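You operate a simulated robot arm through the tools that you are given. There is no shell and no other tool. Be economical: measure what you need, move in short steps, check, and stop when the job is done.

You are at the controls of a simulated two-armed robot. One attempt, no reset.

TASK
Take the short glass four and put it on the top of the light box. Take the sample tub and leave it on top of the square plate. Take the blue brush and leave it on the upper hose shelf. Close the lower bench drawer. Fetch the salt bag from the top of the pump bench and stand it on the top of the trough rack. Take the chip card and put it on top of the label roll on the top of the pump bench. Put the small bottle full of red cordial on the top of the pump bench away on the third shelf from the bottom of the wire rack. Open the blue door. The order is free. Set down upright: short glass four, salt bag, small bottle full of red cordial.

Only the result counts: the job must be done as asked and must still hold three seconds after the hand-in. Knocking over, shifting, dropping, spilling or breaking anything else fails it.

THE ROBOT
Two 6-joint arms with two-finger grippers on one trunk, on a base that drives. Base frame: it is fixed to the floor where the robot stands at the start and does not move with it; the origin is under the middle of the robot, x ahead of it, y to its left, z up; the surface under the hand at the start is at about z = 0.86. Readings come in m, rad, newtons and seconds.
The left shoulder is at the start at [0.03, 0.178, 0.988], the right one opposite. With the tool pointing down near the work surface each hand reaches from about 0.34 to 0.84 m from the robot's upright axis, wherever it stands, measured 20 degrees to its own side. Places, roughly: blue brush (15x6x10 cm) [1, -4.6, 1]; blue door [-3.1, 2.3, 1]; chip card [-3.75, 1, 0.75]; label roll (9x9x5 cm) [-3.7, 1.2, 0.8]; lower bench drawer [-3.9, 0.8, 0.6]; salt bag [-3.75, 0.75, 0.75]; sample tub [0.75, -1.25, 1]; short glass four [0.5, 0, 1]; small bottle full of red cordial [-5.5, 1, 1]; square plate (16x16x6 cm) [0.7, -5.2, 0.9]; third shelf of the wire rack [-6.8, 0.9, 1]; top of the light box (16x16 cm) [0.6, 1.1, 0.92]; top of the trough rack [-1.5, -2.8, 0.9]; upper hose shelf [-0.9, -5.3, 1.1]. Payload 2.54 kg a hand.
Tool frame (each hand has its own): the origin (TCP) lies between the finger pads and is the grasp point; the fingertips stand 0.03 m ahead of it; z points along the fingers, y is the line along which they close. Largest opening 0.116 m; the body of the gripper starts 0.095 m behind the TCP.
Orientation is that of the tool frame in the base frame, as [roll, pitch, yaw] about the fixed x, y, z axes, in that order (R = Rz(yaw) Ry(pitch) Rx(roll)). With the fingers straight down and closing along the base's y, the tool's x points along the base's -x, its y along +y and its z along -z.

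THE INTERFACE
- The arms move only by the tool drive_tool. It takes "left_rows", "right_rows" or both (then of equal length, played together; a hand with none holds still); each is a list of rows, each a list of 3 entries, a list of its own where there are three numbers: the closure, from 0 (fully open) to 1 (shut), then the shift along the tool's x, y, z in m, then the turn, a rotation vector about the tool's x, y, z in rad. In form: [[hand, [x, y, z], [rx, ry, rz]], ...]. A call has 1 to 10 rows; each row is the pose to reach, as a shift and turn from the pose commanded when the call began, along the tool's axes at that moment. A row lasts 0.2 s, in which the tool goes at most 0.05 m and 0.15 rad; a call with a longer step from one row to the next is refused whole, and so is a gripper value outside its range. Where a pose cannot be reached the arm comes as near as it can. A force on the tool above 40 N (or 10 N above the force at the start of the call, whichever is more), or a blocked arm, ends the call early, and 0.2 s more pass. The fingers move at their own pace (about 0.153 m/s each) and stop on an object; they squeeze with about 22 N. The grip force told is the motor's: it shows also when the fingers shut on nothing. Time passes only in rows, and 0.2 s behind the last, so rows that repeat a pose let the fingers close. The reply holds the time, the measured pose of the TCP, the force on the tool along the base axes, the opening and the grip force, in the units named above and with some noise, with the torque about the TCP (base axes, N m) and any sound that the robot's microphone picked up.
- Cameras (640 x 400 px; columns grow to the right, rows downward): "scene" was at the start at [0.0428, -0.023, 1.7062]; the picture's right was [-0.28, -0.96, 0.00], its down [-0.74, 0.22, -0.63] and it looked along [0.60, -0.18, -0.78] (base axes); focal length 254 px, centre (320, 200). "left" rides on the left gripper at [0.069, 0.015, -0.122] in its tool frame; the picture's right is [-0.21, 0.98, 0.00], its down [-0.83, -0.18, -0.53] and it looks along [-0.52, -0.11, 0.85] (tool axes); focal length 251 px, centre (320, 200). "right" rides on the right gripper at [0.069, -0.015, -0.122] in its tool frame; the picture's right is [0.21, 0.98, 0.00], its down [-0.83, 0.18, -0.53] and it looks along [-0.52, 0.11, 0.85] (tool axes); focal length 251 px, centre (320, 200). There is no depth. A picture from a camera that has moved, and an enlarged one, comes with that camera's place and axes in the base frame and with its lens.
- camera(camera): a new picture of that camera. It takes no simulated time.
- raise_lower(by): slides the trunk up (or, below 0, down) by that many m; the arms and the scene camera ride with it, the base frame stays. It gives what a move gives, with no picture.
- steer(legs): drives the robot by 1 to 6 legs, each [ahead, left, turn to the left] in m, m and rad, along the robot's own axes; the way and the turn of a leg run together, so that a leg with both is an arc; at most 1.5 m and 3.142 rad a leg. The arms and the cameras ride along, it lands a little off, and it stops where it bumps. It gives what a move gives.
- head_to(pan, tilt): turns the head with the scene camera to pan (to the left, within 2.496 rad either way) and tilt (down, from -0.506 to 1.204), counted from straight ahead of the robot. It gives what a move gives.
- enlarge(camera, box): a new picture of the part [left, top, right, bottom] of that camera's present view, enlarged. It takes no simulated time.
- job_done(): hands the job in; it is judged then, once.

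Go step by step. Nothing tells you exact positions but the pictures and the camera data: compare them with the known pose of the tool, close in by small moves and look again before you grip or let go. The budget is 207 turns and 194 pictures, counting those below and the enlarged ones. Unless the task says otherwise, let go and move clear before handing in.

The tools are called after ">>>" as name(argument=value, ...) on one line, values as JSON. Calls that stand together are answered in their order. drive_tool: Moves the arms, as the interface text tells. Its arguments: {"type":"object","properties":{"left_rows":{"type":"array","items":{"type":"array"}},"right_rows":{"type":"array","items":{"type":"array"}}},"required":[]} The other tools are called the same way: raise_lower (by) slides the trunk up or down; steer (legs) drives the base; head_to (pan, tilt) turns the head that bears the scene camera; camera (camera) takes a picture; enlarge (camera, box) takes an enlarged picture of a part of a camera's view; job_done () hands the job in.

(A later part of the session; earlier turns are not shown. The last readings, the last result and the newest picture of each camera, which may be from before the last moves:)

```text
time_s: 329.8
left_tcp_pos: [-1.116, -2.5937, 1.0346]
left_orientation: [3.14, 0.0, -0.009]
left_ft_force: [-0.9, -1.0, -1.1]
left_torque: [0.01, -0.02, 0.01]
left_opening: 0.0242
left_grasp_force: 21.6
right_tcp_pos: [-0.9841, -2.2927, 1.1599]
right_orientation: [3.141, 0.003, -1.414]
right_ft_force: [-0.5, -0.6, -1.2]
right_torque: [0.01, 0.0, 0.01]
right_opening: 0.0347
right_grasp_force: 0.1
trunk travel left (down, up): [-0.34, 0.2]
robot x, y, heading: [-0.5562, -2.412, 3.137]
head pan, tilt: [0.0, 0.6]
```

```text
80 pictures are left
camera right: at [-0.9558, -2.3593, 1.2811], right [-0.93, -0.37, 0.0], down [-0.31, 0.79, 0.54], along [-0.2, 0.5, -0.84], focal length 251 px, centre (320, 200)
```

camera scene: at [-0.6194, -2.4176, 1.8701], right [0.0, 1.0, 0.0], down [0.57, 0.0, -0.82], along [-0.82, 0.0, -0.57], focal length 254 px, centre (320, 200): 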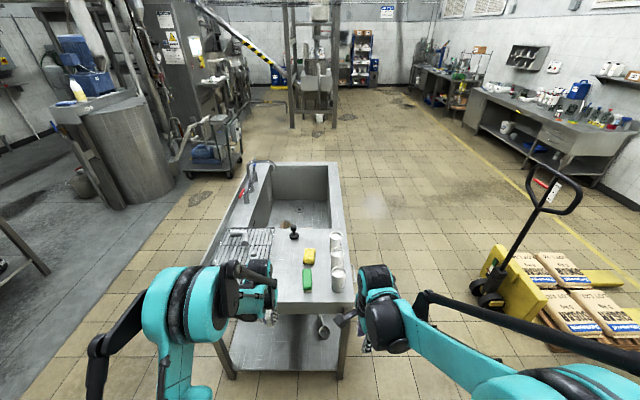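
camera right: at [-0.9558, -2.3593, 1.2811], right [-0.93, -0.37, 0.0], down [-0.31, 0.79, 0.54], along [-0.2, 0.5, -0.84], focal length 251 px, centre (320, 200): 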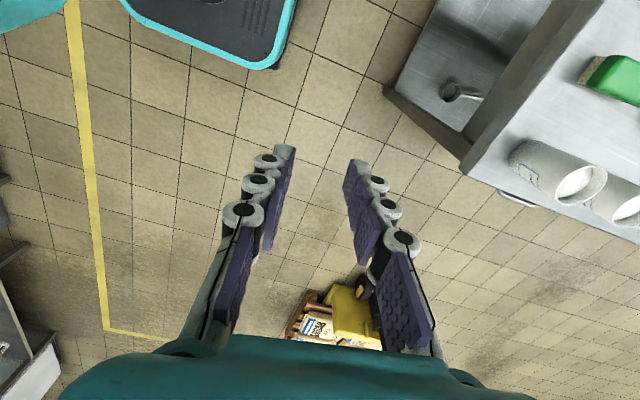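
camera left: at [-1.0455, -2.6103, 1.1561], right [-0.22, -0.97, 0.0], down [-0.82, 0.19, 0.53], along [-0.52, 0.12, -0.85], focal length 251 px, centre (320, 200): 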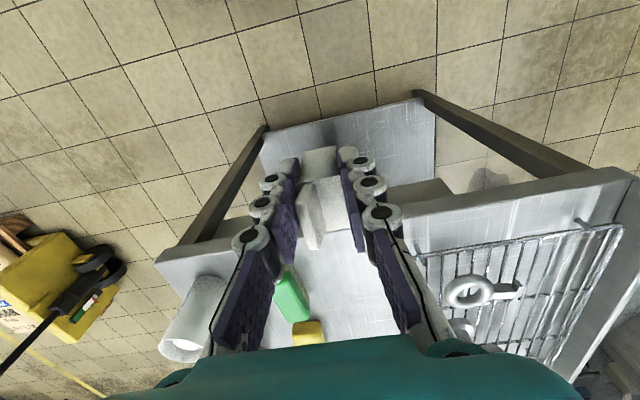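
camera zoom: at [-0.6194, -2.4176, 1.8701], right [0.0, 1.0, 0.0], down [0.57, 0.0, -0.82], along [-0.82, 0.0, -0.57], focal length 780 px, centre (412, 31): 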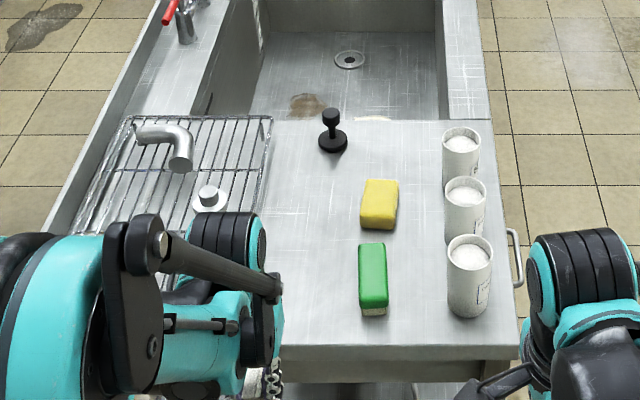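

The trough rack is the wire grid at x -1.75 to -1.35, y -2.97 to -2.69, with pipe fittings on it. I strafe left for a direct view.

>>> steer(legs=[[0, 0.3, 0]])

>>> enlarge(camera="left", box=[140, 150, 540, 400])

>>> enlarge(camera="scene", box=[220, 200, 380, 300])

```text
time_s: 331.8
left_tcp_pos: [-1.1184, -2.8817, 1.0354]
left_orientation: [3.139, 0.0, -0.012]
left_ft_force: [0.4, 0.5, -0.5]
left_torque: [0.02, -0.02, -0.01]
left_opening: 0.0241
left_grasp_force: 21.7
right_tcp_pos: [-0.9841, -2.5816, 1.1601]
right_orientation: [3.14, 0.006, -1.416]
right_ft_force: [-0.3, -0.5, 0.1]
right_torque: [0.04, 0.01, -0.01]
right_opening: 0.035
right_grasp_force: 0.1
trunk travel left (down, up): [-0.34, 0.2]
robot x, y, heading: [-0.5586, -2.7071, 3.135]
head pan, tilt: [0.0, 0.6]
```

```text
1.60 times, centred on (340, 275) of left
camera zoom: at [-1.0471, -2.8985, 1.156], right [-0.23, -0.97, 0.0], down [-0.82, 0.19, 0.53], along [-0.52, 0.12, -0.85], focal length 402 px, centre (288, 80)
```

zoom: 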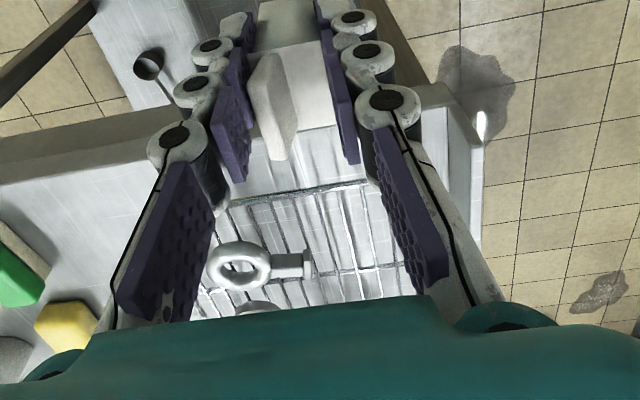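

```text
4.00 times, centred on (300, 250) of scene
camera zoom: at [-0.6203, -2.7073, 1.8701], right [0.0, 1.0, 0.0], down [0.57, 0.0, -0.82], along [-0.82, 0.0, -0.57], focal length 1014 px, centre (400, 0)
```

zoom: 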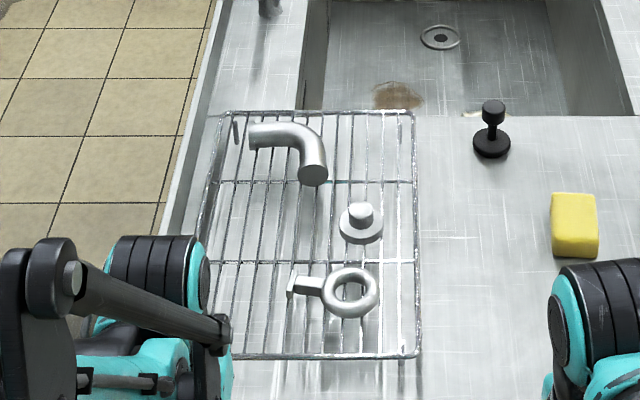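

The rack has wires along x about 2.5 cm apart. The bag is 4 × 2.4 cm, so I'll turn it 90° to bridge two wires in the free front-left area near (-1.40,-2.88). I zoom to locate the wires.

>>> enlarge(camera="scene", box=[268, 240, 332, 292])

>>> drive_tool(left_rows=[[1, [0, 0, -0.01], [0, 0, 0.15]], [1, [0, 0, -0.02], [0, 0, 0.3]], [1, [0, 0, -0.03], [0, 0, 0.45]], [1, [0, 0, -0.04], [0, 0, 0.6]], [1, [0, 0, -0.04], [0, 0, 0.75]], [1, [0, 0, -0.04], [0, 0, 0.9]], [1, [0, 0, -0.04], [0, 0, 1.05]], [1, [0, 0, -0.04], [0, 0, 1.2]], [1, [0, 0, -0.04], [0, 0, 1.35]], [1, [0, 0, -0.04], [0, 0, 1.5]]])

```text
7.69 times, centred on (300, 266) of scene
camera zoom: at [-0.6203, -2.7073, 1.8701], right [0.0, 1.0, 0.0], down [0.57, 0.0, -0.82], along [-0.82, 0.0, -0.57], focal length 1951 px, centre (474, -308)
```

zoom: 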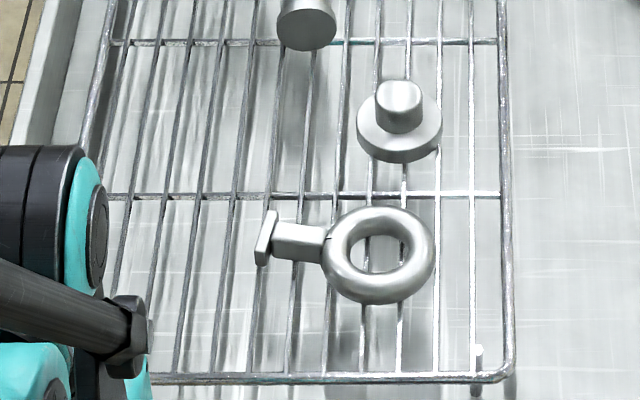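

```text
time_s: 334.0
left_tcp_pos: [-1.1168, -2.8815, 1.0757]
left_orientation: [3.141, -0.002, -1.515]
left_ft_force: [0.0, -0.1, -1.2]
left_torque: [-0.03, -0.02, -0.02]
left_opening: 0.0241
left_grasp_force: 21.6
right_tcp_pos: [-0.9848, -2.5817, 1.1598]
right_orientation: [3.14, 0.003, -1.416]
right_ft_force: [0.1, -0.8, 0.4]
right_torque: [-0.03, 0.01, 0.01]
right_opening: 0.0347
right_grasp_force: 0.2
trunk travel left (down, up): [-0.34, 0.2]
robot x, y, heading: [-0.56, -2.7049, 3.138]
head pan, tilt: [0.0, 0.6]
```

The wires are about 2.3 cm apart; the gap centre at y≈-2.896 is clear of the fittings. I drive forward 0.18 m.

>>> steer(legs=[[0.18, 0, 0]])

>>> drive_tool(left_rows=[[1, [0.007, 0.035, 0], [0, 0, 0.03]], [1, [0.01, 0.07, 0], [0, 0, 0.055]], [1, [0.01, 0.1, 0], [0, 0, 0.055]], [1, [0.01, 0.1, 0.03], [0, 0, 0.055]], [1, [0.01, 0.1, 0.06], [0, 0, 0.055]]])

>>> camera(camera="left")

>>> enlarge(camera="scene", box=[200, 210, 360, 330])

```text
time_s: 335.5
left_tcp_pos: [-1.2964, -2.8819, 1.0758]
left_orientation: [-3.14, -0.003, -1.513]
left_ft_force: [-0.6, -0.1, -1.7]
left_torque: [-0.02, -0.03, -0.01]
left_opening: 0.024
left_grasp_force: 22.1
right_tcp_pos: [-1.1631, -2.58, 1.1588]
right_orientation: [3.14, 0.002, -1.418]
right_ft_force: [0.1, -0.6, 0.0]
right_torque: [0.01, 0.0, 0.02]
right_opening: 0.0347
right_grasp_force: 0.0
trunk travel left (down, up): [-0.34, 0.2]
robot x, y, heading: [-0.742, -2.7053, 3.139]
head pan, tilt: [0.0, 0.6]
```

```text
time_s: 336.7
left_tcp_pos: [-1.395, -2.897, 1.018]
left_orientation: [3.141, -0.001, -1.567]
left_ft_force: [0.1, -0.3, -0.4]
left_torque: [-0.03, -0.01, 0.01]
left_opening: 0.0242
left_grasp_force: 21.8
right_tcp_pos: [-1.163, -2.5781, 1.1589]
right_orientation: [3.14, 0.004, -1.417]
right_ft_force: [0.4, -0.2, 0.0]
right_torque: [0.03, -0.02, -0.01]
right_opening: 0.0348
right_grasp_force: 0.0
trunk travel left (down, up): [-0.34, 0.2]
robot x, y, heading: [-0.7374, -2.7044, 3.137]
head pan, tilt: [0.0, 0.6]
```

```text
76 pictures are left
camera left: at [-1.4095, -2.9656, 1.1381], right [-0.98, 0.21, 0.0], down [0.18, 0.83, 0.53], along [0.11, 0.52, -0.85], focal length 251 px, centre (320, 200)
```

left: 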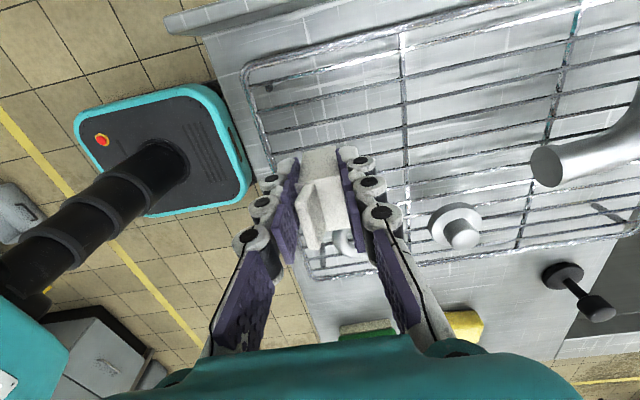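

```text
3.33 times, centred on (280, 270) of scene
camera zoom: at [-0.8002, -2.7056, 1.8701], right [0.01, 1.0, 0.0], down [0.57, 0.0, -0.82], along [-0.82, 0.0, -0.57], focal length 845 px, centre (453, -33)
```

zoom: 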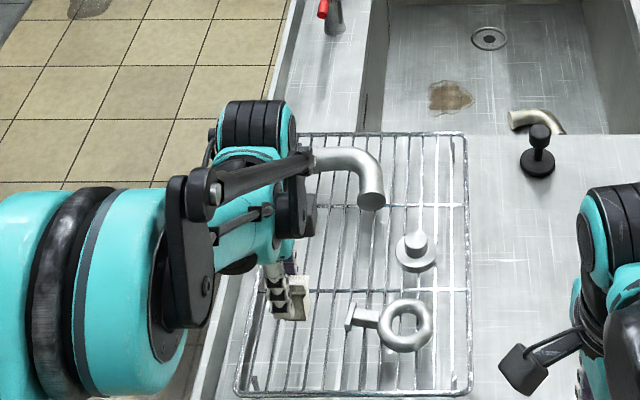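

>>> enlarge(camera="left", box=[240, 20, 440, 170])

```text
2.67 times, centred on (340, 95) of left
camera zoom: at [-1.4095, -2.9656, 1.1381], right [-0.98, 0.21, 0.0], down [0.18, 0.83, 0.53], along [0.11, 0.52, -0.85], focal length 670 px, centre (267, 480)
```

zoom: 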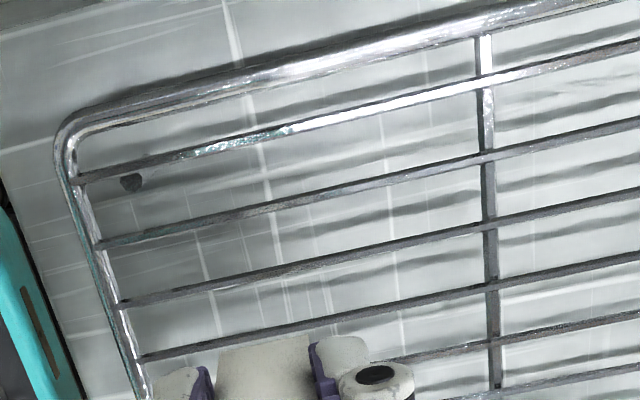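

A wire appears near y≈-2.90; the exact gap depends on rack height. I shift slightly to y≈-2.8925 and lower to find contact.

>>> drive_tool(left_rows=[[1, [-0.0045, 0, 0.02], [0, 0, 0]], [1, [-0.0045, 0, 0.04], [0, 0, 0]], [1, [-0.0045, 0, 0.052], [0, 0, 0]], [1, [-0.0045, 0, 0.058], [0, 0, 0]], [1, [-0.0045, 0, 0.063], [0, 0, 0]], [1, [-0.0045, 0, 0.067], [0, 0, 0]]])

>>> enlarge(camera="left", box=[220, 60, 420, 210])

```text
time_s: 338.1
left_tcp_pos: [-1.3952, -2.8927, 0.9502]
left_orientation: [3.138, -0.003, -1.569]
left_ft_force: [-3.6, -1.7, 15.8]
left_torque: [0.37, 0.17, 0.06]
left_opening: 0.024
left_grasp_force: 21.5
right_tcp_pos: [-1.1618, -2.5791, 1.1599]
right_orientation: [3.137, 0.002, -1.416]
right_ft_force: [-0.2, -0.7, 0.2]
right_torque: [0.03, 0.01, 0.02]
right_opening: 0.0348
right_grasp_force: 0.1
trunk travel left (down, up): [-0.34, 0.2]
robot x, y, heading: [-0.7401, -2.6995, 3.134]
head pan, tilt: [0.0, 0.6]
```

```text
2.67 times, centred on (320, 135) of left
camera zoom: at [-1.4087, -2.9614, 1.0718], right [-0.98, 0.21, 0.0], down [0.18, 0.83, 0.53], along [0.11, 0.52, -0.85], focal length 670 px, centre (320, 373)
```

zoom: 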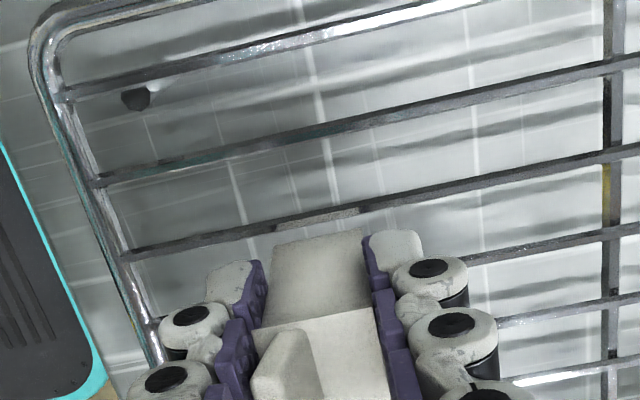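

Contact at z≈0.95 confirms the rack height of 0.896, with wires at y≈-2.901 and -2.878. I lift slightly, centre between them, and set down again gently.

>>> drive_tool(left_rows=[[1, [0, 0, -0.006], [0, 0, 0]], [1, [-0.003, 0, -0.006], [0, 0, 0]], [1, [-0.003, 0, -0.003], [0, 0, 0]], [1, [-0.003, 0, -0.001], [0, 0, 0]], [1, [-0.003, 0, -0.001], [0, 0, 0]]])

```text
time_s: 339.3
left_tcp_pos: [-1.395, -2.8904, 0.9505]
left_orientation: [3.139, -0.002, -1.568]
left_ft_force: [-3.0, -1.3, 15.5]
left_torque: [0.35, 0.08, 0.06]
left_opening: 0.0239
left_grasp_force: 21.7
right_tcp_pos: [-1.1619, -2.5798, 1.1601]
right_orientation: [3.139, 0.003, -1.417]
right_ft_force: [0.1, 0.4, 0.0]
right_torque: [0.01, -0.01, 0.0]
right_opening: 0.0347
right_grasp_force: 0.0
trunk travel left (down, up): [-0.34, 0.2]
robot x, y, heading: [-0.7421, -2.7023, 3.134]
head pan, tilt: [0.0, 0.6]
```

>>> enlarge(camera="scene", box=[250, 280, 310, 330])

>>> enlarge(camera="left", box=[260, 100, 380, 190])

```text
8.00 times, centred on (280, 305) of scene
camera zoom: at [-0.7977, -2.7052, 1.8703], right [0.01, 1.0, 0.0], down [0.56, 0.0, -0.83], along [-0.83, 0.0, -0.56], focal length 2029 px, centre (640, -640)
```

zoom: 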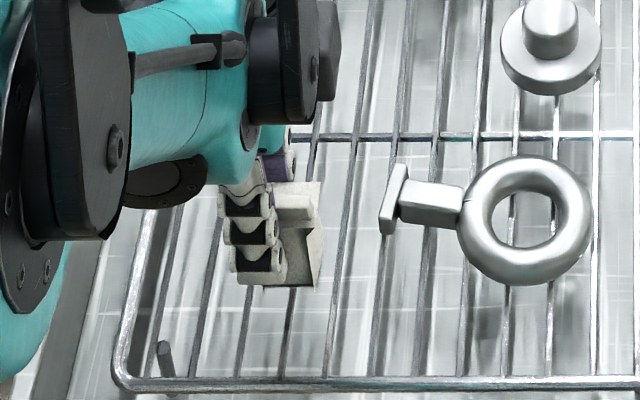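

```text
4.44 times, centred on (320, 145) of left
camera zoom: at [-1.4088, -2.9587, 1.0716], right [-0.98, 0.21, 0.0], down [0.18, 0.83, 0.53], along [0.11, 0.52, -0.85], focal length 1118 px, centre (320, 444)
```

zoom: 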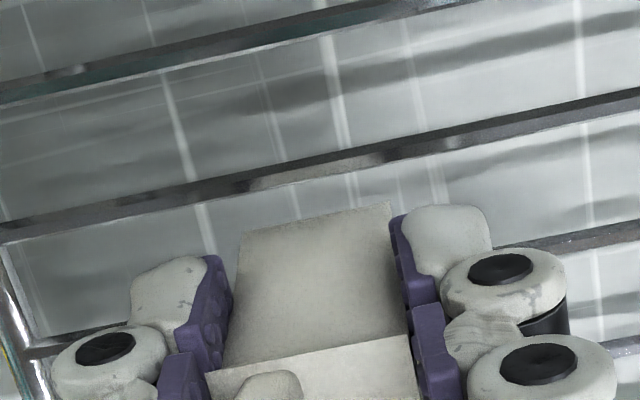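

The bag sits a little off the TCP, near wires B (-2.880) and C (-2.857). I lift, shift 7 mm in +y so it straddles both, and set down again.

>>> drive_tool(left_rows=[[1, [0, 0, -0.006], [0, 0, 0]], [1, [-0.007, 0, -0.006], [0, 0, 0]], [1, [-0.007, 0, -0.003], [0, 0, 0]], [1, [-0.007, 0, -0.001], [0, 0, 0]], [1, [-0.007, 0, 0.0], [0, 0, 0]]])

>>> enlarge(camera="left", box=[260, 100, 380, 190])

```text
time_s: 340.5
left_tcp_pos: [-1.3959, -2.882, 0.9503]
left_orientation: [3.139, -0.002, -1.57]
left_ft_force: [-3.5, 0.1, 10.3]
left_torque: [0.26, 0.14, 0.06]
left_opening: 0.0241
left_grasp_force: 22.0
right_tcp_pos: [-1.1615, -2.5796, 1.16]
right_orientation: [3.139, 0.001, -1.417]
right_ft_force: [0.3, 0.8, -0.4]
right_torque: [0.0, 0.0, -0.02]
right_opening: 0.0349
right_grasp_force: 0.1
trunk travel left (down, up): [-0.34, 0.2]
robot x, y, heading: [-0.7404, -2.7056, 3.134]
head pan, tilt: [0.0, 0.6]
```

```text
4.44 times, centred on (320, 145) of left
camera zoom: at [-1.4092, -2.9514, 1.0716], right [-0.98, 0.21, 0.0], down [0.18, 0.83, 0.53], along [0.11, 0.52, -0.85], focal length 1118 px, centre (320, 444)
```

zoom: 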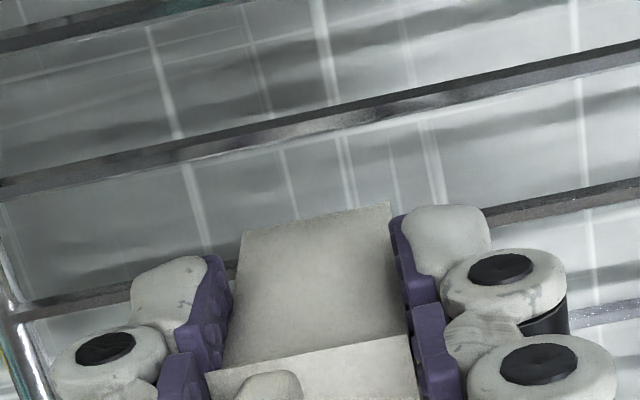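

Both wires are now under the bag with its centre between them. I release gently and rise.

>>> drive_tool(left_rows=[[0.9, [0, 0, 0], [0, 0, 0]], [0.7, [0, 0, 0], [0, 0, 0]], [0.6, [0, 0, 0], [0, 0, 0]], [0.6, [0, 0, -0.02], [0, 0, 0]], [0.6, [0, 0, -0.05], [0, 0, 0]], [0.6, [0, 0, -0.09], [0, 0, 0]], [0.6, [0, 0, -0.13], [0, 0, 0]], [0.6, [0, -0.04, -0.14], [0, 0, 0]], [0.6, [0, -0.08, -0.14], [0, 0, 0]]])

>>> camera(camera="left")

>>> enlarge(camera="scene", box=[230, 240, 350, 340])

```text
time_s: 342.5
left_tcp_pos: [-1.3139, -2.8816, 1.0887]
left_orientation: [3.14, 0.0, -1.568]
left_ft_force: [1.6, 0.5, 0.4]
left_torque: [0.0, -0.02, -0.01]
left_opening: 0.0465
left_grasp_force: 0.0
right_tcp_pos: [-1.1615, -2.5798, 1.1603]
right_orientation: [3.137, 0.004, -1.418]
right_ft_force: [0.4, 0.0, 0.5]
right_torque: [-0.04, -0.01, 0.01]
right_opening: 0.0348
right_grasp_force: 0.2
trunk travel left (down, up): [-0.34, 0.2]
robot x, y, heading: [-0.7413, -2.7043, 3.133]
head pan, tilt: [0.0, 0.6]
```

```text
69 pictures are left
camera left: at [-1.327, -2.9509, 1.2108], right [-0.98, 0.21, 0.0], down [0.18, 0.83, 0.53], along [0.11, 0.52, -0.85], focal length 251 px, centre (320, 200)
```

left: 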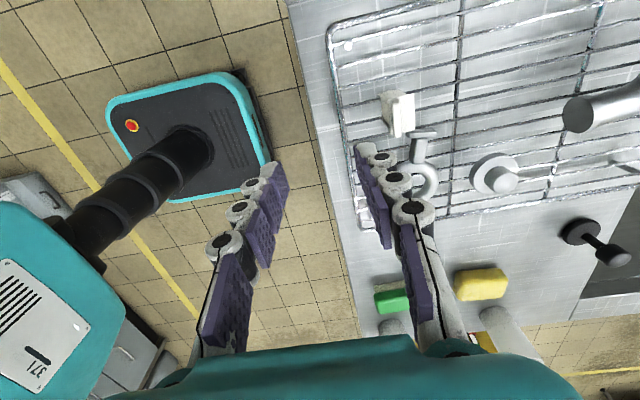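

```text
4.00 times, centred on (290, 290) of scene
camera zoom: at [-0.7973, -2.7056, 1.8702], right [0.01, 1.0, 0.0], down [0.56, 0.0, -0.83], along [-0.83, 0.0, -0.56], focal length 1014 px, centre (440, -160)
```

zoom: 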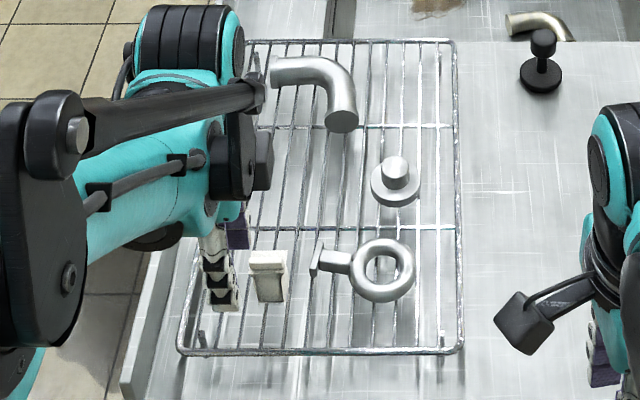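

The salt bag stands on the rack. I back off, return both hands to their normal orientation, and drive back north-west for the red bottle.

>>> steer(legs=[[-0.25, 0, 0]])

>>> drive_tool(left_rows=[[0.2, [0, 0, 0], [0, 0, -0.15]], [0.2, [0, 0, 0], [0, 0, -0.3]], [0.2, [0, 0, 0], [0, 0, -0.45]], [0.2, [0, 0, 0], [0, 0, -0.6]], [0.2, [0, 0, 0], [0, 0, -0.75]], [0.2, [0, 0, 0], [0, 0, -0.9]], [0.2, [0, -0.02, 0], [0, 0, -1.05]], [0.2, [0, -0.04, 0], [0, 0, -1.2]], [0.2, [0, -0.06, 0], [0, 0, -1.35]], [0.2, [0, -0.07, 0], [0, 0, -1.5]]], right_rows=[[0.2, [0, 0, 0], [0, 0, -0.14]], [0.2, [0, 0, 0], [0, 0, -0.28]], [0.2, [0, 0, 0], [0, 0, -0.42]], [0.2, [0, 0, 0], [0, 0, -0.56]], [0.2, [0, 0, 0], [0, 0, -0.7]], [0.2, [-0.01, 0, 0], [0, 0, -0.84]], [0.2, [-0.02, 0, 0], [0, 0, -0.98]], [0.2, [-0.03, 0, 0], [0, 0, -1.12]], [0.2, [-0.04, 0, 0], [0, 0, -1.26]], [0.2, [-0.05, 0, 0], [0, 0, -1.41]]])

>>> steer(legs=[[0, -1.2, 0], [0, -1.2, 0], [0, -1.1, 0], [1.5, 0, 0], [0.55, 0, 0]])

>>> camera(camera="scene")

```text
time_s: 344.3
left_tcp_pos: [-1.0607, -2.8833, 1.0895]
left_orientation: [3.138, 0.0, -1.567]
left_ft_force: [1.0, -0.5, -0.1]
left_torque: [-0.02, 0.04, 0.0]
left_opening: 0.0463
left_grasp_force: 0.0
right_tcp_pos: [-0.9079, -2.5825, 1.1596]
right_orientation: [3.141, 0.003, -1.416]
right_ft_force: [0.9, 0.5, -1.2]
right_torque: [0.02, 0.02, 0.01]
right_opening: 0.0348
right_grasp_force: 0.1
trunk travel left (down, up): [-0.34, 0.2]
robot x, y, heading: [-0.4846, -2.7053, 3.136]
head pan, tilt: [0.0, 0.6]
```

```text
time_s: 346.5
left_tcp_pos: [-0.9912, -2.8834, 1.0881]
left_orientation: [3.139, 0.0, -0.065]
left_ft_force: [0.6, -0.3, -0.5]
left_torque: [0.02, -0.01, 0.0]
left_opening: 0.093
left_grasp_force: 0.0
right_tcp_pos: [-0.9157, -2.532, 1.1606]
right_orientation: [-3.141, 0.002, -0.003]
right_ft_force: [-0.5, 0.5, -0.5]
right_torque: [-0.01, 0.01, -0.02]
right_opening: 0.093
right_grasp_force: 0.1
trunk travel left (down, up): [-0.34, 0.2]
robot x, y, heading: [-0.485, -2.7032, 3.141]
head pan, tilt: [0.0, 0.6]
```

```text
time_s: 373.5
left_tcp_pos: [-3.0626, 0.5874, 1.0905]
left_orientation: [3.141, 0.0, -0.052]
left_ft_force: [-0.5, -0.5, -0.3]
left_torque: [0.0, 0.0, 0.02]
left_opening: 0.0926
left_grasp_force: 0.0
right_tcp_pos: [-2.9917, 0.9392, 1.1599]
right_orientation: [-3.14, 0.002, 0.007]
right_ft_force: [0.5, 0.6, -0.3]
right_torque: [0.01, 0.01, 0.03]
right_opening: 0.0928
right_grasp_force: 0.0
trunk travel left (down, up): [-0.34, 0.2]
robot x, y, heading: [-2.5595, 0.7698, -3.137]
head pan, tilt: [0.0, 0.6]
```

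```text
67 pictures are left
camera scene: at [-2.6191, 0.77, 1.8701], right [-0.01, 1.0, 0.0], down [0.57, 0.01, -0.82], along [-0.82, -0.01, -0.57], focal length 254 px, centre (320, 200)
```

scene: 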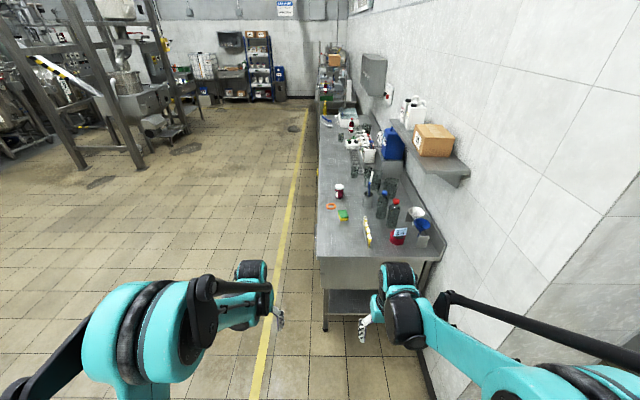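

The path west along the bench is clear. I go to x≈-5.35 and turn to face it.

>>> steer(legs=[[0.6, 0.62, 0], [1.1, 0.08, 0], [1.1, 0, 0], [0, 0, -1.575]])

>>> camera(camera="scene")

```text
time_s: 392.4
left_tcp_pos: [-5.566, 0.5866, 1.0897]
left_orientation: [3.14, 0.0, -1.627]
left_ft_force: [-0.3, 0.0, 0.6]
left_torque: [0.02, -0.01, 0.0]
left_opening: 0.0927
left_grasp_force: 0.0
right_tcp_pos: [-5.2145, 0.515, 1.1618]
right_orientation: [-3.139, 0.003, -1.566]
right_ft_force: [-0.1, -0.5, 0.4]
right_torque: [0.02, 0.01, 0.0]
right_opening: 0.0929
right_grasp_force: 0.1
trunk travel left (down, up): [-0.34, 0.2]
robot x, y, heading: [-5.3851, 0.0806, 1.574]
head pan, tilt: [0.0, 0.6]
```

```text
66 pictures are left
camera scene: at [-5.3849, 0.1404, 1.8701], right [1.0, 0.01, 0.0], down [0.0, -0.57, -0.82], along [-0.01, 0.82, -0.57], focal length 254 px, centre (320, 200)
```

scene: 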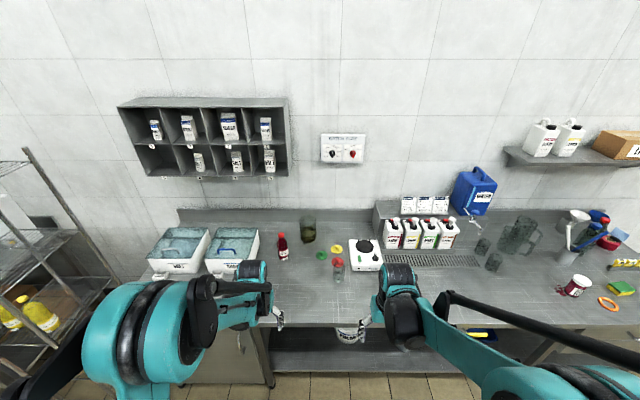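

>>> enlarge(camera="scene", box=[240, 205, 400, 305])

>>> camera(camera="left")

>>> camera(camera="right")

```text
4.00 times, centred on (320, 255) of scene
camera zoom: at [-5.3849, 0.1404, 1.8701], right [1.0, 0.01, 0.0], down [0.0, -0.57, -0.82], along [-0.01, 0.82, -0.57], focal length 1014 px, centre (320, -20)
```

zoom: 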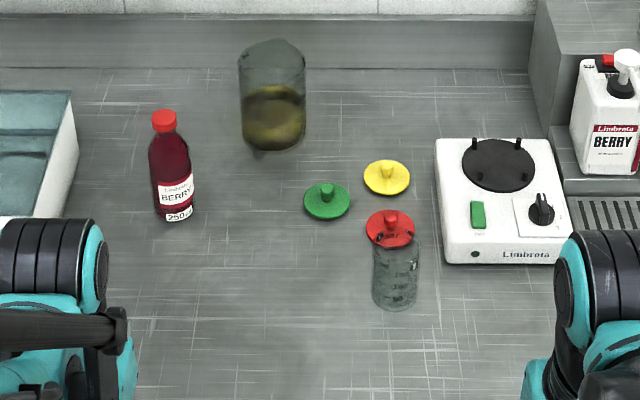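

```text
64 pictures are left
camera left: at [-5.5844, 0.5173, 1.2099], right [-0.96, 0.27, 0.0], down [0.23, 0.81, 0.53], along [0.14, 0.51, -0.85], focal length 251 px, centre (320, 200)
```

left: 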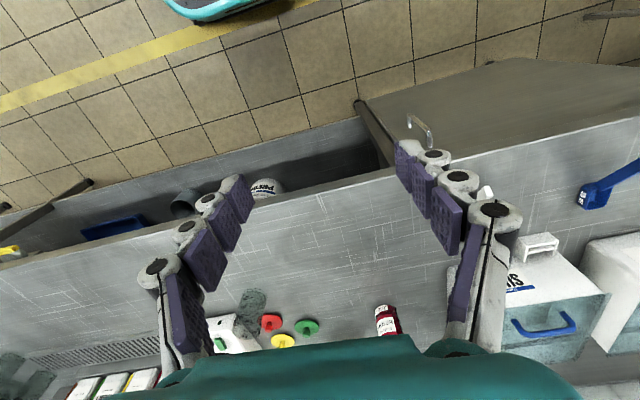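

```text
63 pictures are left
camera right: at [-5.1981, 0.4452, 1.2816], right [-0.98, -0.22, 0.0], down [-0.19, 0.82, 0.54], along [-0.12, 0.52, -0.84], focal length 251 px, centre (320, 200)
```

right: 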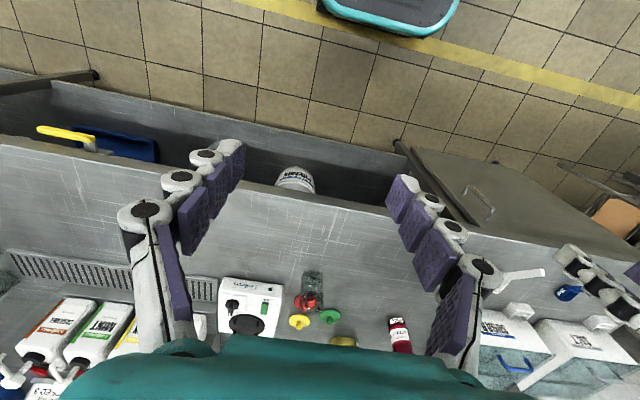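

The BERRY 250 bottle with red cap stands at (-5.60,1.085), about 18 cm tall. Before choosing the grasp I inspect the wire rack.

>>> head_to(pan=1.0, tilt=0.5)

>>> camera(camera="scene")

```text
time_s: 393.7
left_tcp_pos: [-5.5673, 0.5864, 1.0887]
left_orientation: [3.141, 0.0, -1.626]
left_ft_force: [-0.6, -1.1, 0.0]
left_torque: [0.0, 0.02, -0.01]
left_opening: 0.0929
left_grasp_force: 0.0
right_tcp_pos: [-5.2151, 0.5155, 1.1609]
right_orientation: [-3.14, 0.002, -1.566]
right_ft_force: [0.7, 0.1, -0.2]
right_torque: [0.05, -0.03, 0.02]
right_opening: 0.093
right_grasp_force: 0.0
trunk travel left (down, up): [-0.34, 0.2]
robot x, y, heading: [-5.3827, 0.084, 1.569]
head pan, tilt: [1.0, 0.499]
```

```text
62 pictures are left
camera scene: at [-5.4613, 0.1008, 1.8792], right [0.54, 0.84, 0.0], down [0.4, -0.26, -0.88], along [-0.74, 0.47, -0.48], focal length 254 px, centre (320, 200)
```

scene: 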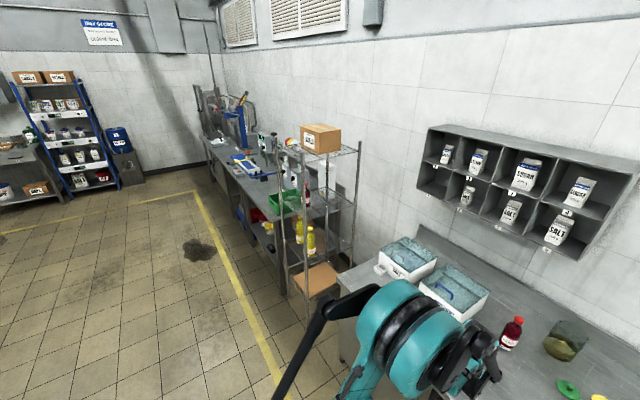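

>>> enlarge(camera="scene", box=[260, 110, 390, 300])

```text
2.11 times, centred on (325, 205) of scene
camera zoom: at [-5.4613, 0.1008, 1.8792], right [0.54, 0.84, 0.0], down [0.4, -0.26, -0.88], along [-0.74, 0.47, -0.48], focal length 534 px, centre (310, 190)
```

zoom: 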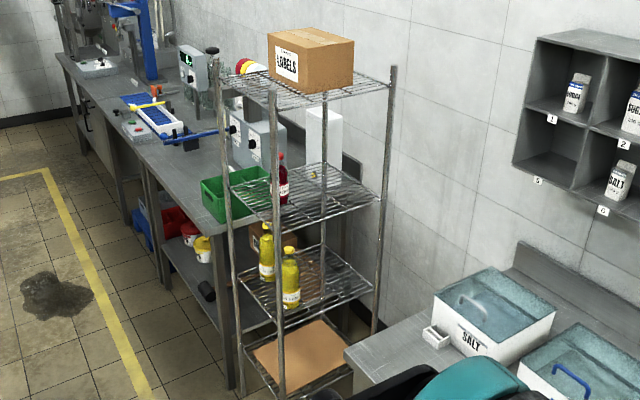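

Third shelf: z≈1.0, x -7.0 to -6.7, y 0.75–1.15, open at the front, with about 0.39 m clearance and another red bottle near its front right. I'll hold my bottle with the hand tilted about 50° so it fits in from the front. I tilt the left hand now.

>>> drive_tool(left_rows=[[0.2, [-0.02, 0.005, 0.01], [0, -0.15, 0]], [0.2, [-0.04, 0.01, 0.025], [0, -0.3, 0]], [0.2, [-0.06, 0.015, 0.04], [0, -0.45, 0]], [0.2, [-0.08, 0.02, 0.055], [0, -0.6, 0]], [0.2, [-0.1, 0.025, 0.07], [0, -0.75, 0]], [0.2, [-0.12, 0.03, 0.085], [0, -0.9, 0]]])

>>> steer(legs=[[0.2, 0, 0]])

>>> head_to(pan=0.25, tilt=0.7)

>>> camera(camera="left")

>>> camera(camera="scene")

```text
time_s: 395.1
left_tcp_pos: [-5.5954, 0.7547, 1.041]
left_orientation: [3.137, 0.897, -1.63]
left_ft_force: [0.1, 1.4, -0.5]
left_torque: [0.04, 0.01, 0.01]
left_opening: 0.0929
left_grasp_force: 0.1
left hand out of reach, approached as far as the arm can: row 5, 6
right_tcp_pos: [-5.2143, 0.5159, 1.1597]
right_orientation: [-3.14, 0.003, -1.567]
right_ft_force: [-1.2, 0.5, 1.2]
right_torque: [-0.02, 0.01, 0.01]
right_opening: 0.0927
right_grasp_force: 0.2
trunk travel left (down, up): [-0.34, 0.2]
robot x, y, heading: [-5.3818, 0.0839, 1.573]
head pan, tilt: [1.0, 0.499]
```

```text
time_s: 396.7
left_tcp_pos: [-5.5941, 0.9538, 1.0418]
left_orientation: [3.137, 0.898, -1.631]
left_ft_force: [0.1, 1.2, -1.0]
left_torque: [-0.01, 0.0, -0.01]
left_opening: 0.0929
left_grasp_force: 0.1
right_tcp_pos: [-5.2153, 0.7157, 1.1594]
right_orientation: [-3.14, 0.0, -1.569]
right_ft_force: [0.4, 0.3, -0.2]
right_torque: [-0.04, 0.01, 0.0]
right_opening: 0.0928
right_grasp_force: 0.0
trunk travel left (down, up): [-0.34, 0.2]
robot x, y, heading: [-5.3844, 0.2826, 1.571]
head pan, tilt: [1.0, 0.499]
```

```text
time_s: 397.8
left_tcp_pos: [-5.5953, 0.9527, 1.0418]
left_orientation: [3.137, 0.899, -1.632]
left_ft_force: [-0.6, 0.1, 0.6]
left_torque: [-0.02, 0.0, 0.03]
left_opening: 0.0928
left_grasp_force: 0.0
right_tcp_pos: [-5.2145, 0.7142, 1.1599]
right_orientation: [-3.139, 0.001, -1.567]
right_ft_force: [0.5, 0.2, 0.1]
right_torque: [0.01, 0.0, -0.01]
right_opening: 0.0925
right_grasp_force: 0.0
trunk travel left (down, up): [-0.34, 0.2]
robot x, y, heading: [-5.3812, 0.2801, 1.575]
head pan, tilt: [0.25, 0.7]
```

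```text
60 pictures are left
camera left: at [-5.6168, 0.8152, 1.0632], right [-0.97, 0.19, 0.17], down [0.19, 0.09, 0.98], along [0.17, 0.98, -0.12], focal length 251 px, centre (320, 200)
```

left: 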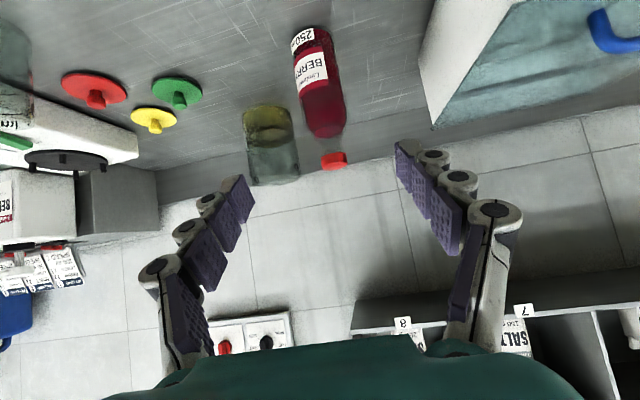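

```text
59 pictures are left
camera scene: at [-5.407, 0.3344, 1.8615], right [0.97, 0.25, 0.0], down [0.16, -0.62, -0.76], along [-0.19, 0.74, -0.64], focal length 254 px, centre (320, 200)
```

scene: 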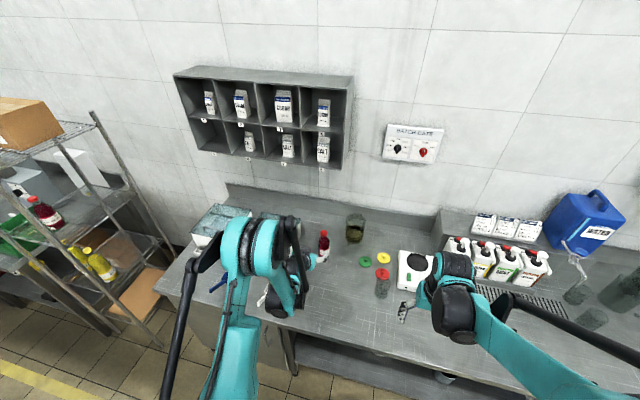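

Bottle axis: (-5.590,1.11), top ≈0.99. I lower the trunk 0.12 m and check alignment.

>>> raise_lower(by=-0.12)

>>> camera(camera="left")

```text
time_s: 399.3
left_tcp_pos: [-5.5949, 0.9534, 0.923]
left_orientation: [3.138, 0.899, -1.632]
left_ft_force: [-0.5, 0.2, 0.0]
left_torque: [-0.01, -0.01, 0.0]
left_opening: 0.0928
left_grasp_force: 0.0
right_tcp_pos: [-5.2139, 0.7125, 1.0411]
right_orientation: [-3.139, 0.001, -1.57]
right_ft_force: [-0.3, -0.9, -0.4]
right_torque: [-0.04, 0.01, -0.01]
right_opening: 0.0928
right_grasp_force: 0.0
trunk travel left (down, up): [-0.22, 0.32]
robot x, y, heading: [-5.3866, 0.2847, 1.576]
head pan, tilt: [0.25, 0.7]
```

```text
58 pictures are left
camera left: at [-5.6167, 0.8148, 0.9436], right [-0.97, 0.19, 0.17], down [0.19, 0.09, 0.98], along [0.17, 0.98, -0.12], focal length 251 px, centre (320, 200)
```

left: 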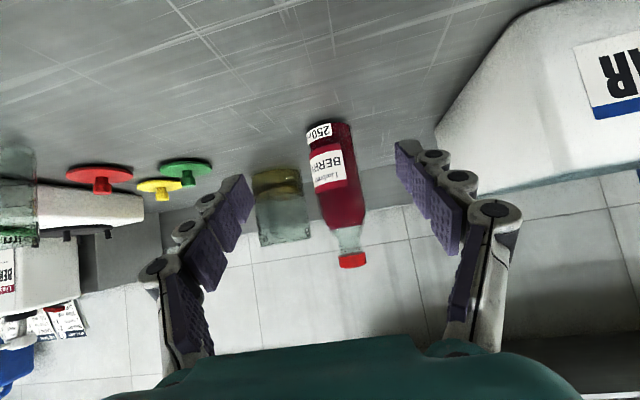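

Consistent: axis at x≈-5.59. I advance so that the fingers straddle the bottle.

>>> steer(legs=[[0.07, 0, 0]])

>>> drive_tool(left_rows=[[0.2, [-0.012, 0, 0.032], [0, 0, 0]], [0.2, [-0.025, 0, 0.062], [0, 0, 0]], [0.2, [-0.033, 0, 0.08], [0, 0, 0]]])

>>> camera(camera="left")

```text
time_s: 400.3
left_tcp_pos: [-5.5948, 1.023, 0.9212]
left_orientation: [3.139, 0.897, -1.632]
left_ft_force: [-0.1, 0.5, -1.0]
left_torque: [0.02, 0.02, 0.02]
left_opening: 0.0928
left_grasp_force: 0.1
right_tcp_pos: [-5.2153, 0.7857, 1.0402]
right_orientation: [-3.14, 0.0, -1.569]
right_ft_force: [0.1, 1.6, -0.6]
right_torque: [-0.08, -0.01, -0.01]
right_opening: 0.0927
right_grasp_force: 0.0
trunk travel left (down, up): [-0.22, 0.32]
robot x, y, heading: [-5.3862, 0.3527, 1.573]
head pan, tilt: [0.25, 0.7]
```

```text
time_s: 401.1
left_tcp_pos: [-5.5907, 1.1055, 0.8989]
left_orientation: [3.138, 0.897, -1.632]
left_ft_force: [0.4, -0.5, 0.0]
left_torque: [-0.01, 0.0, 0.0]
left_opening: 0.0927
left_grasp_force: 0.0
right_tcp_pos: [-5.2154, 0.7834, 1.0407]
right_orientation: [-3.14, 0.001, -1.569]
right_ft_force: [0.0, 0.6, 0.0]
right_torque: [0.04, 0.0, -0.01]
right_opening: 0.0927
right_grasp_force: 0.1
trunk travel left (down, up): [-0.22, 0.32]
robot x, y, heading: [-5.3829, 0.352, 1.57]
head pan, tilt: [0.25, 0.7]
```

```text
57 pictures are left
camera left: at [-5.6118, 0.9682, 0.9197], right [-0.97, 0.19, 0.17], down [0.19, 0.09, 0.98], along [0.17, 0.98, -0.12], focal length 251 px, centre (320, 200)
```

left: 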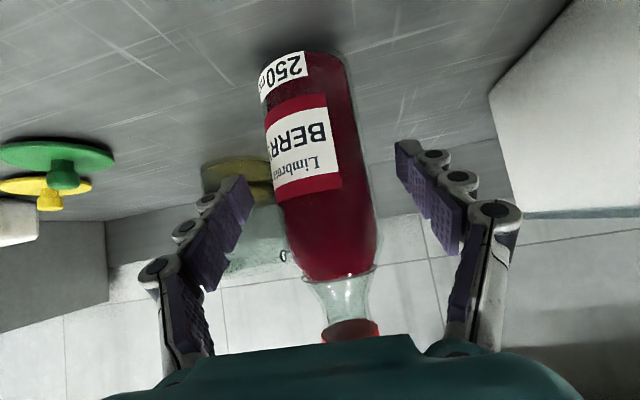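

The bottle is centred between the pads. I close and lift it.

>>> drive_tool(left_rows=[[1, [0, 0, 0], [0, 0, 0]], [1, [0, 0, 0], [0, 0, 0]], [1, [0, 0, 0], [0, 0, 0]], [1, [-0.016, 0, -0.012], [0, 0, 0]], [1, [-0.039, 0, -0.031], [0, 0, 0]], [1, [-0.07, 0, -0.056], [0, 0, 0]], [1, [-0.1, 0, -0.08], [0, 0, 0]]])

>>> camera(camera="left")

```text
time_s: 402.7
left_tcp_pos: [-5.589, 1.1044, 1.0265]
left_orientation: [3.137, 0.897, -1.631]
left_ft_force: [1.0, -0.1, -5.2]
left_torque: [-0.07, 0.0, 0.05]
left_opening: 0.0565
left_grasp_force: 22.2
right_tcp_pos: [-5.2155, 0.7837, 1.039]
right_orientation: [-3.139, 0.003, -1.569]
right_ft_force: [-0.2, 0.2, 0.1]
right_torque: [0.01, -0.01, -0.04]
right_opening: 0.0927
right_grasp_force: 0.0
trunk travel left (down, up): [-0.22, 0.32]
robot x, y, heading: [-5.386, 0.3525, 1.575]
head pan, tilt: [0.25, 0.7]
```

```text
56 pictures are left
camera left: at [-5.6115, 0.9668, 1.0478], right [-0.97, 0.19, 0.17], down [0.19, 0.09, 0.98], along [0.17, 0.98, -0.12], focal length 251 px, centre (320, 200)
```

left: 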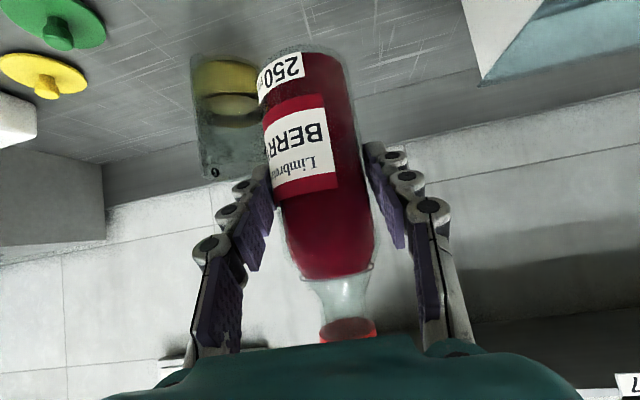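

The bottle is up and held upright. I back away, raise the trunk, and drive to the front of the wire rack.

>>> steer(legs=[[-0.6, 0, 0], [0, 1.33, 0]])

>>> raise_lower(by=0.17)

>>> camera(camera="left")

>>> camera(camera="scene")

```text
time_s: 412.2
left_tcp_pos: [-6.9296, 0.4695, 1.0253]
left_orientation: [3.138, 0.897, -1.593]
left_ft_force: [0.0, -0.8, -4.8]
left_torque: [-0.06, -0.02, 0.01]
left_opening: 0.0566
left_grasp_force: 22.4
right_tcp_pos: [-6.5417, 0.1636, 1.04]
right_orientation: [-3.137, 0.003, -1.531]
right_ft_force: [-0.3, 0.0, -0.2]
right_torque: [0.02, 0.0, -0.01]
right_opening: 0.0926
right_grasp_force: 0.1
trunk travel left (down, up): [-0.22, 0.32]
robot x, y, heading: [-6.6955, -0.2729, 1.615]
head pan, tilt: [0.25, 0.7]
```

```text
time_s: 414.1
left_tcp_pos: [-6.9295, 0.4691, 1.1959]
left_orientation: [3.137, 0.898, -1.593]
left_ft_force: [-0.3, -0.3, -5.6]
left_torque: [-0.07, 0.0, 0.01]
left_opening: 0.0565
left_grasp_force: 21.9
right_tcp_pos: [-6.5419, 0.1634, 1.2093]
right_orientation: [-3.138, 0.002, -1.531]
right_ft_force: [0.0, 0.0, -0.1]
right_torque: [0.05, -0.01, 0.01]
right_opening: 0.0928
right_grasp_force: 0.1
trunk travel left (down, up): [-0.39, 0.15]
robot x, y, heading: [-6.6987, -0.2776, 1.612]
head pan, tilt: [0.25, 0.7]
```

```text
55 pictures are left
camera left: at [-6.9457, 0.3307, 1.2167], right [-0.97, 0.15, 0.17], down [0.19, 0.09, 0.98], along [0.13, 0.98, -0.12], focal length 251 px, centre (320, 200)
```

left: 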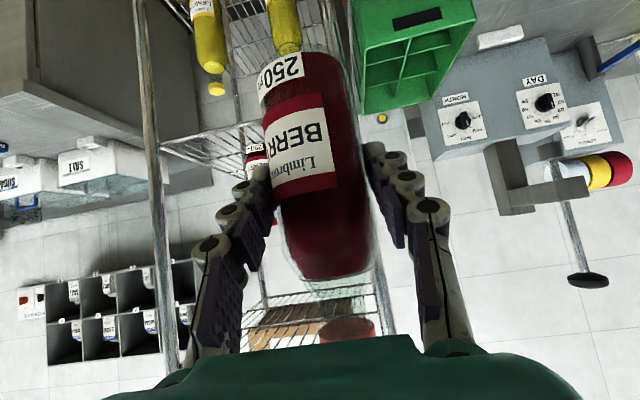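

```text
54 pictures are left
camera scene: at [-6.7199, -0.2238, 1.9113], right [0.96, 0.29, 0.0], down [0.19, -0.62, -0.76], along [-0.22, 0.73, -0.64], focal length 254 px, centre (320, 200)
```

scene: 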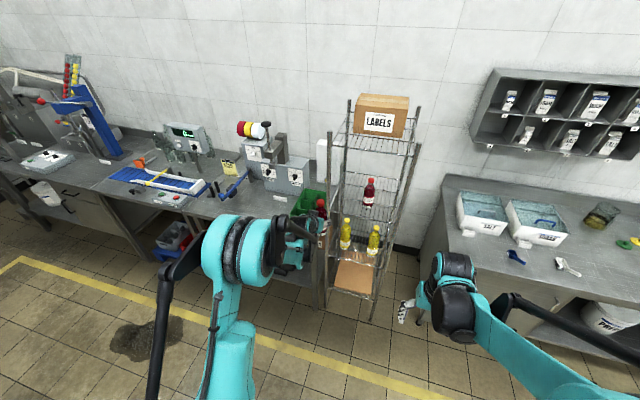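

I see the rack with the one red bottle on the third shelf, but my hand is too far left. I zoom to measure it.

>>> enlarge(camera="scene", box=[290, 80, 450, 340])

```text
1.54 times, centred on (370, 210) of scene
camera zoom: at [-6.7199, -0.2238, 1.9113], right [0.96, 0.29, 0.0], down [0.19, -0.62, -0.76], along [-0.22, 0.73, -0.64], focal length 390 px, centre (243, 185)
```

zoom: 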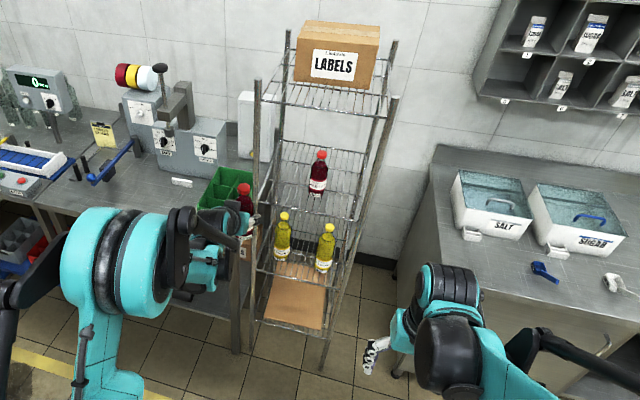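

Shelf 3 spans x -6.94 to -6.59, y 0.74–1.14, with the existing bottle at (-6.77,0.85). The right-hand free spot is around x≈-6.67. I fix the heading and align there.

>>> steer(legs=[[0, -0.225, -0.042]])

>>> camera(camera="left")

>>> enlarge(camera="scene", box=[210, 120, 370, 240])

```text
time_s: 415.8
left_tcp_pos: [-6.6792, 0.4837, 1.1944]
left_orientation: [3.138, 0.896, -1.633]
left_ft_force: [-0.1, -0.3, -4.8]
left_torque: [-0.1, 0.04, 0.04]
left_opening: 0.0568
left_grasp_force: 22.0
right_tcp_pos: [-6.3042, 0.1617, 1.2095]
right_orientation: [-3.139, 0.002, -1.569]
right_ft_force: [0.0, 0.5, 0.1]
right_torque: [-0.04, 0.01, 0.04]
right_opening: 0.0929
right_grasp_force: 0.1
trunk travel left (down, up): [-0.39, 0.15]
robot x, y, heading: [-6.474, -0.2716, 1.573]
head pan, tilt: [0.25, 0.7]
```

```text
52 pictures are left
camera left: at [-6.7006, 0.3452, 1.217], right [-0.97, 0.19, 0.17], down [0.19, 0.09, 0.98], along [0.17, 0.98, -0.12], focal length 251 px, centre (320, 200)
```

left: 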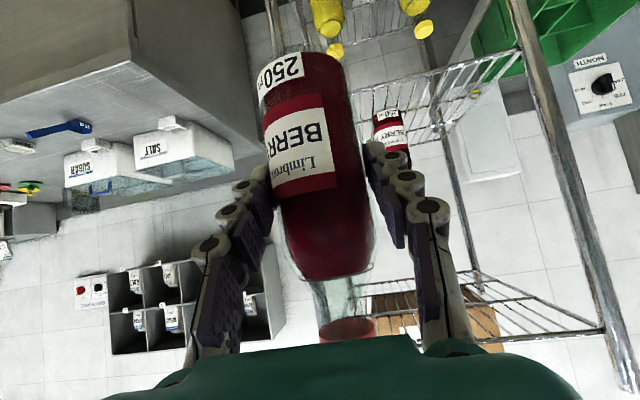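

```text
3.33 times, centred on (290, 180) of scene
camera zoom: at [-6.4965, -0.218, 1.9115], right [0.97, 0.25, 0.0], down [0.16, -0.62, -0.76], along [-0.19, 0.74, -0.64], focal length 845 px, centre (420, 267)
```

zoom: 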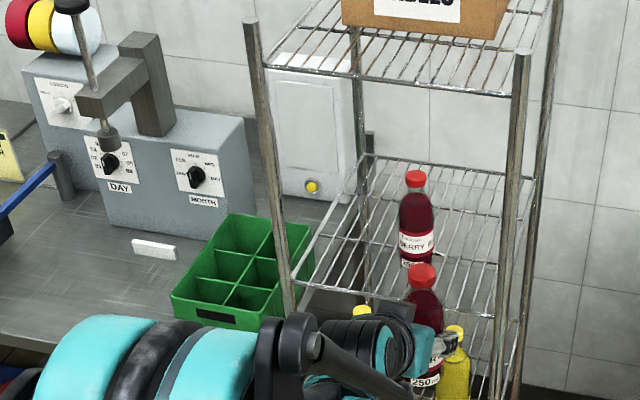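

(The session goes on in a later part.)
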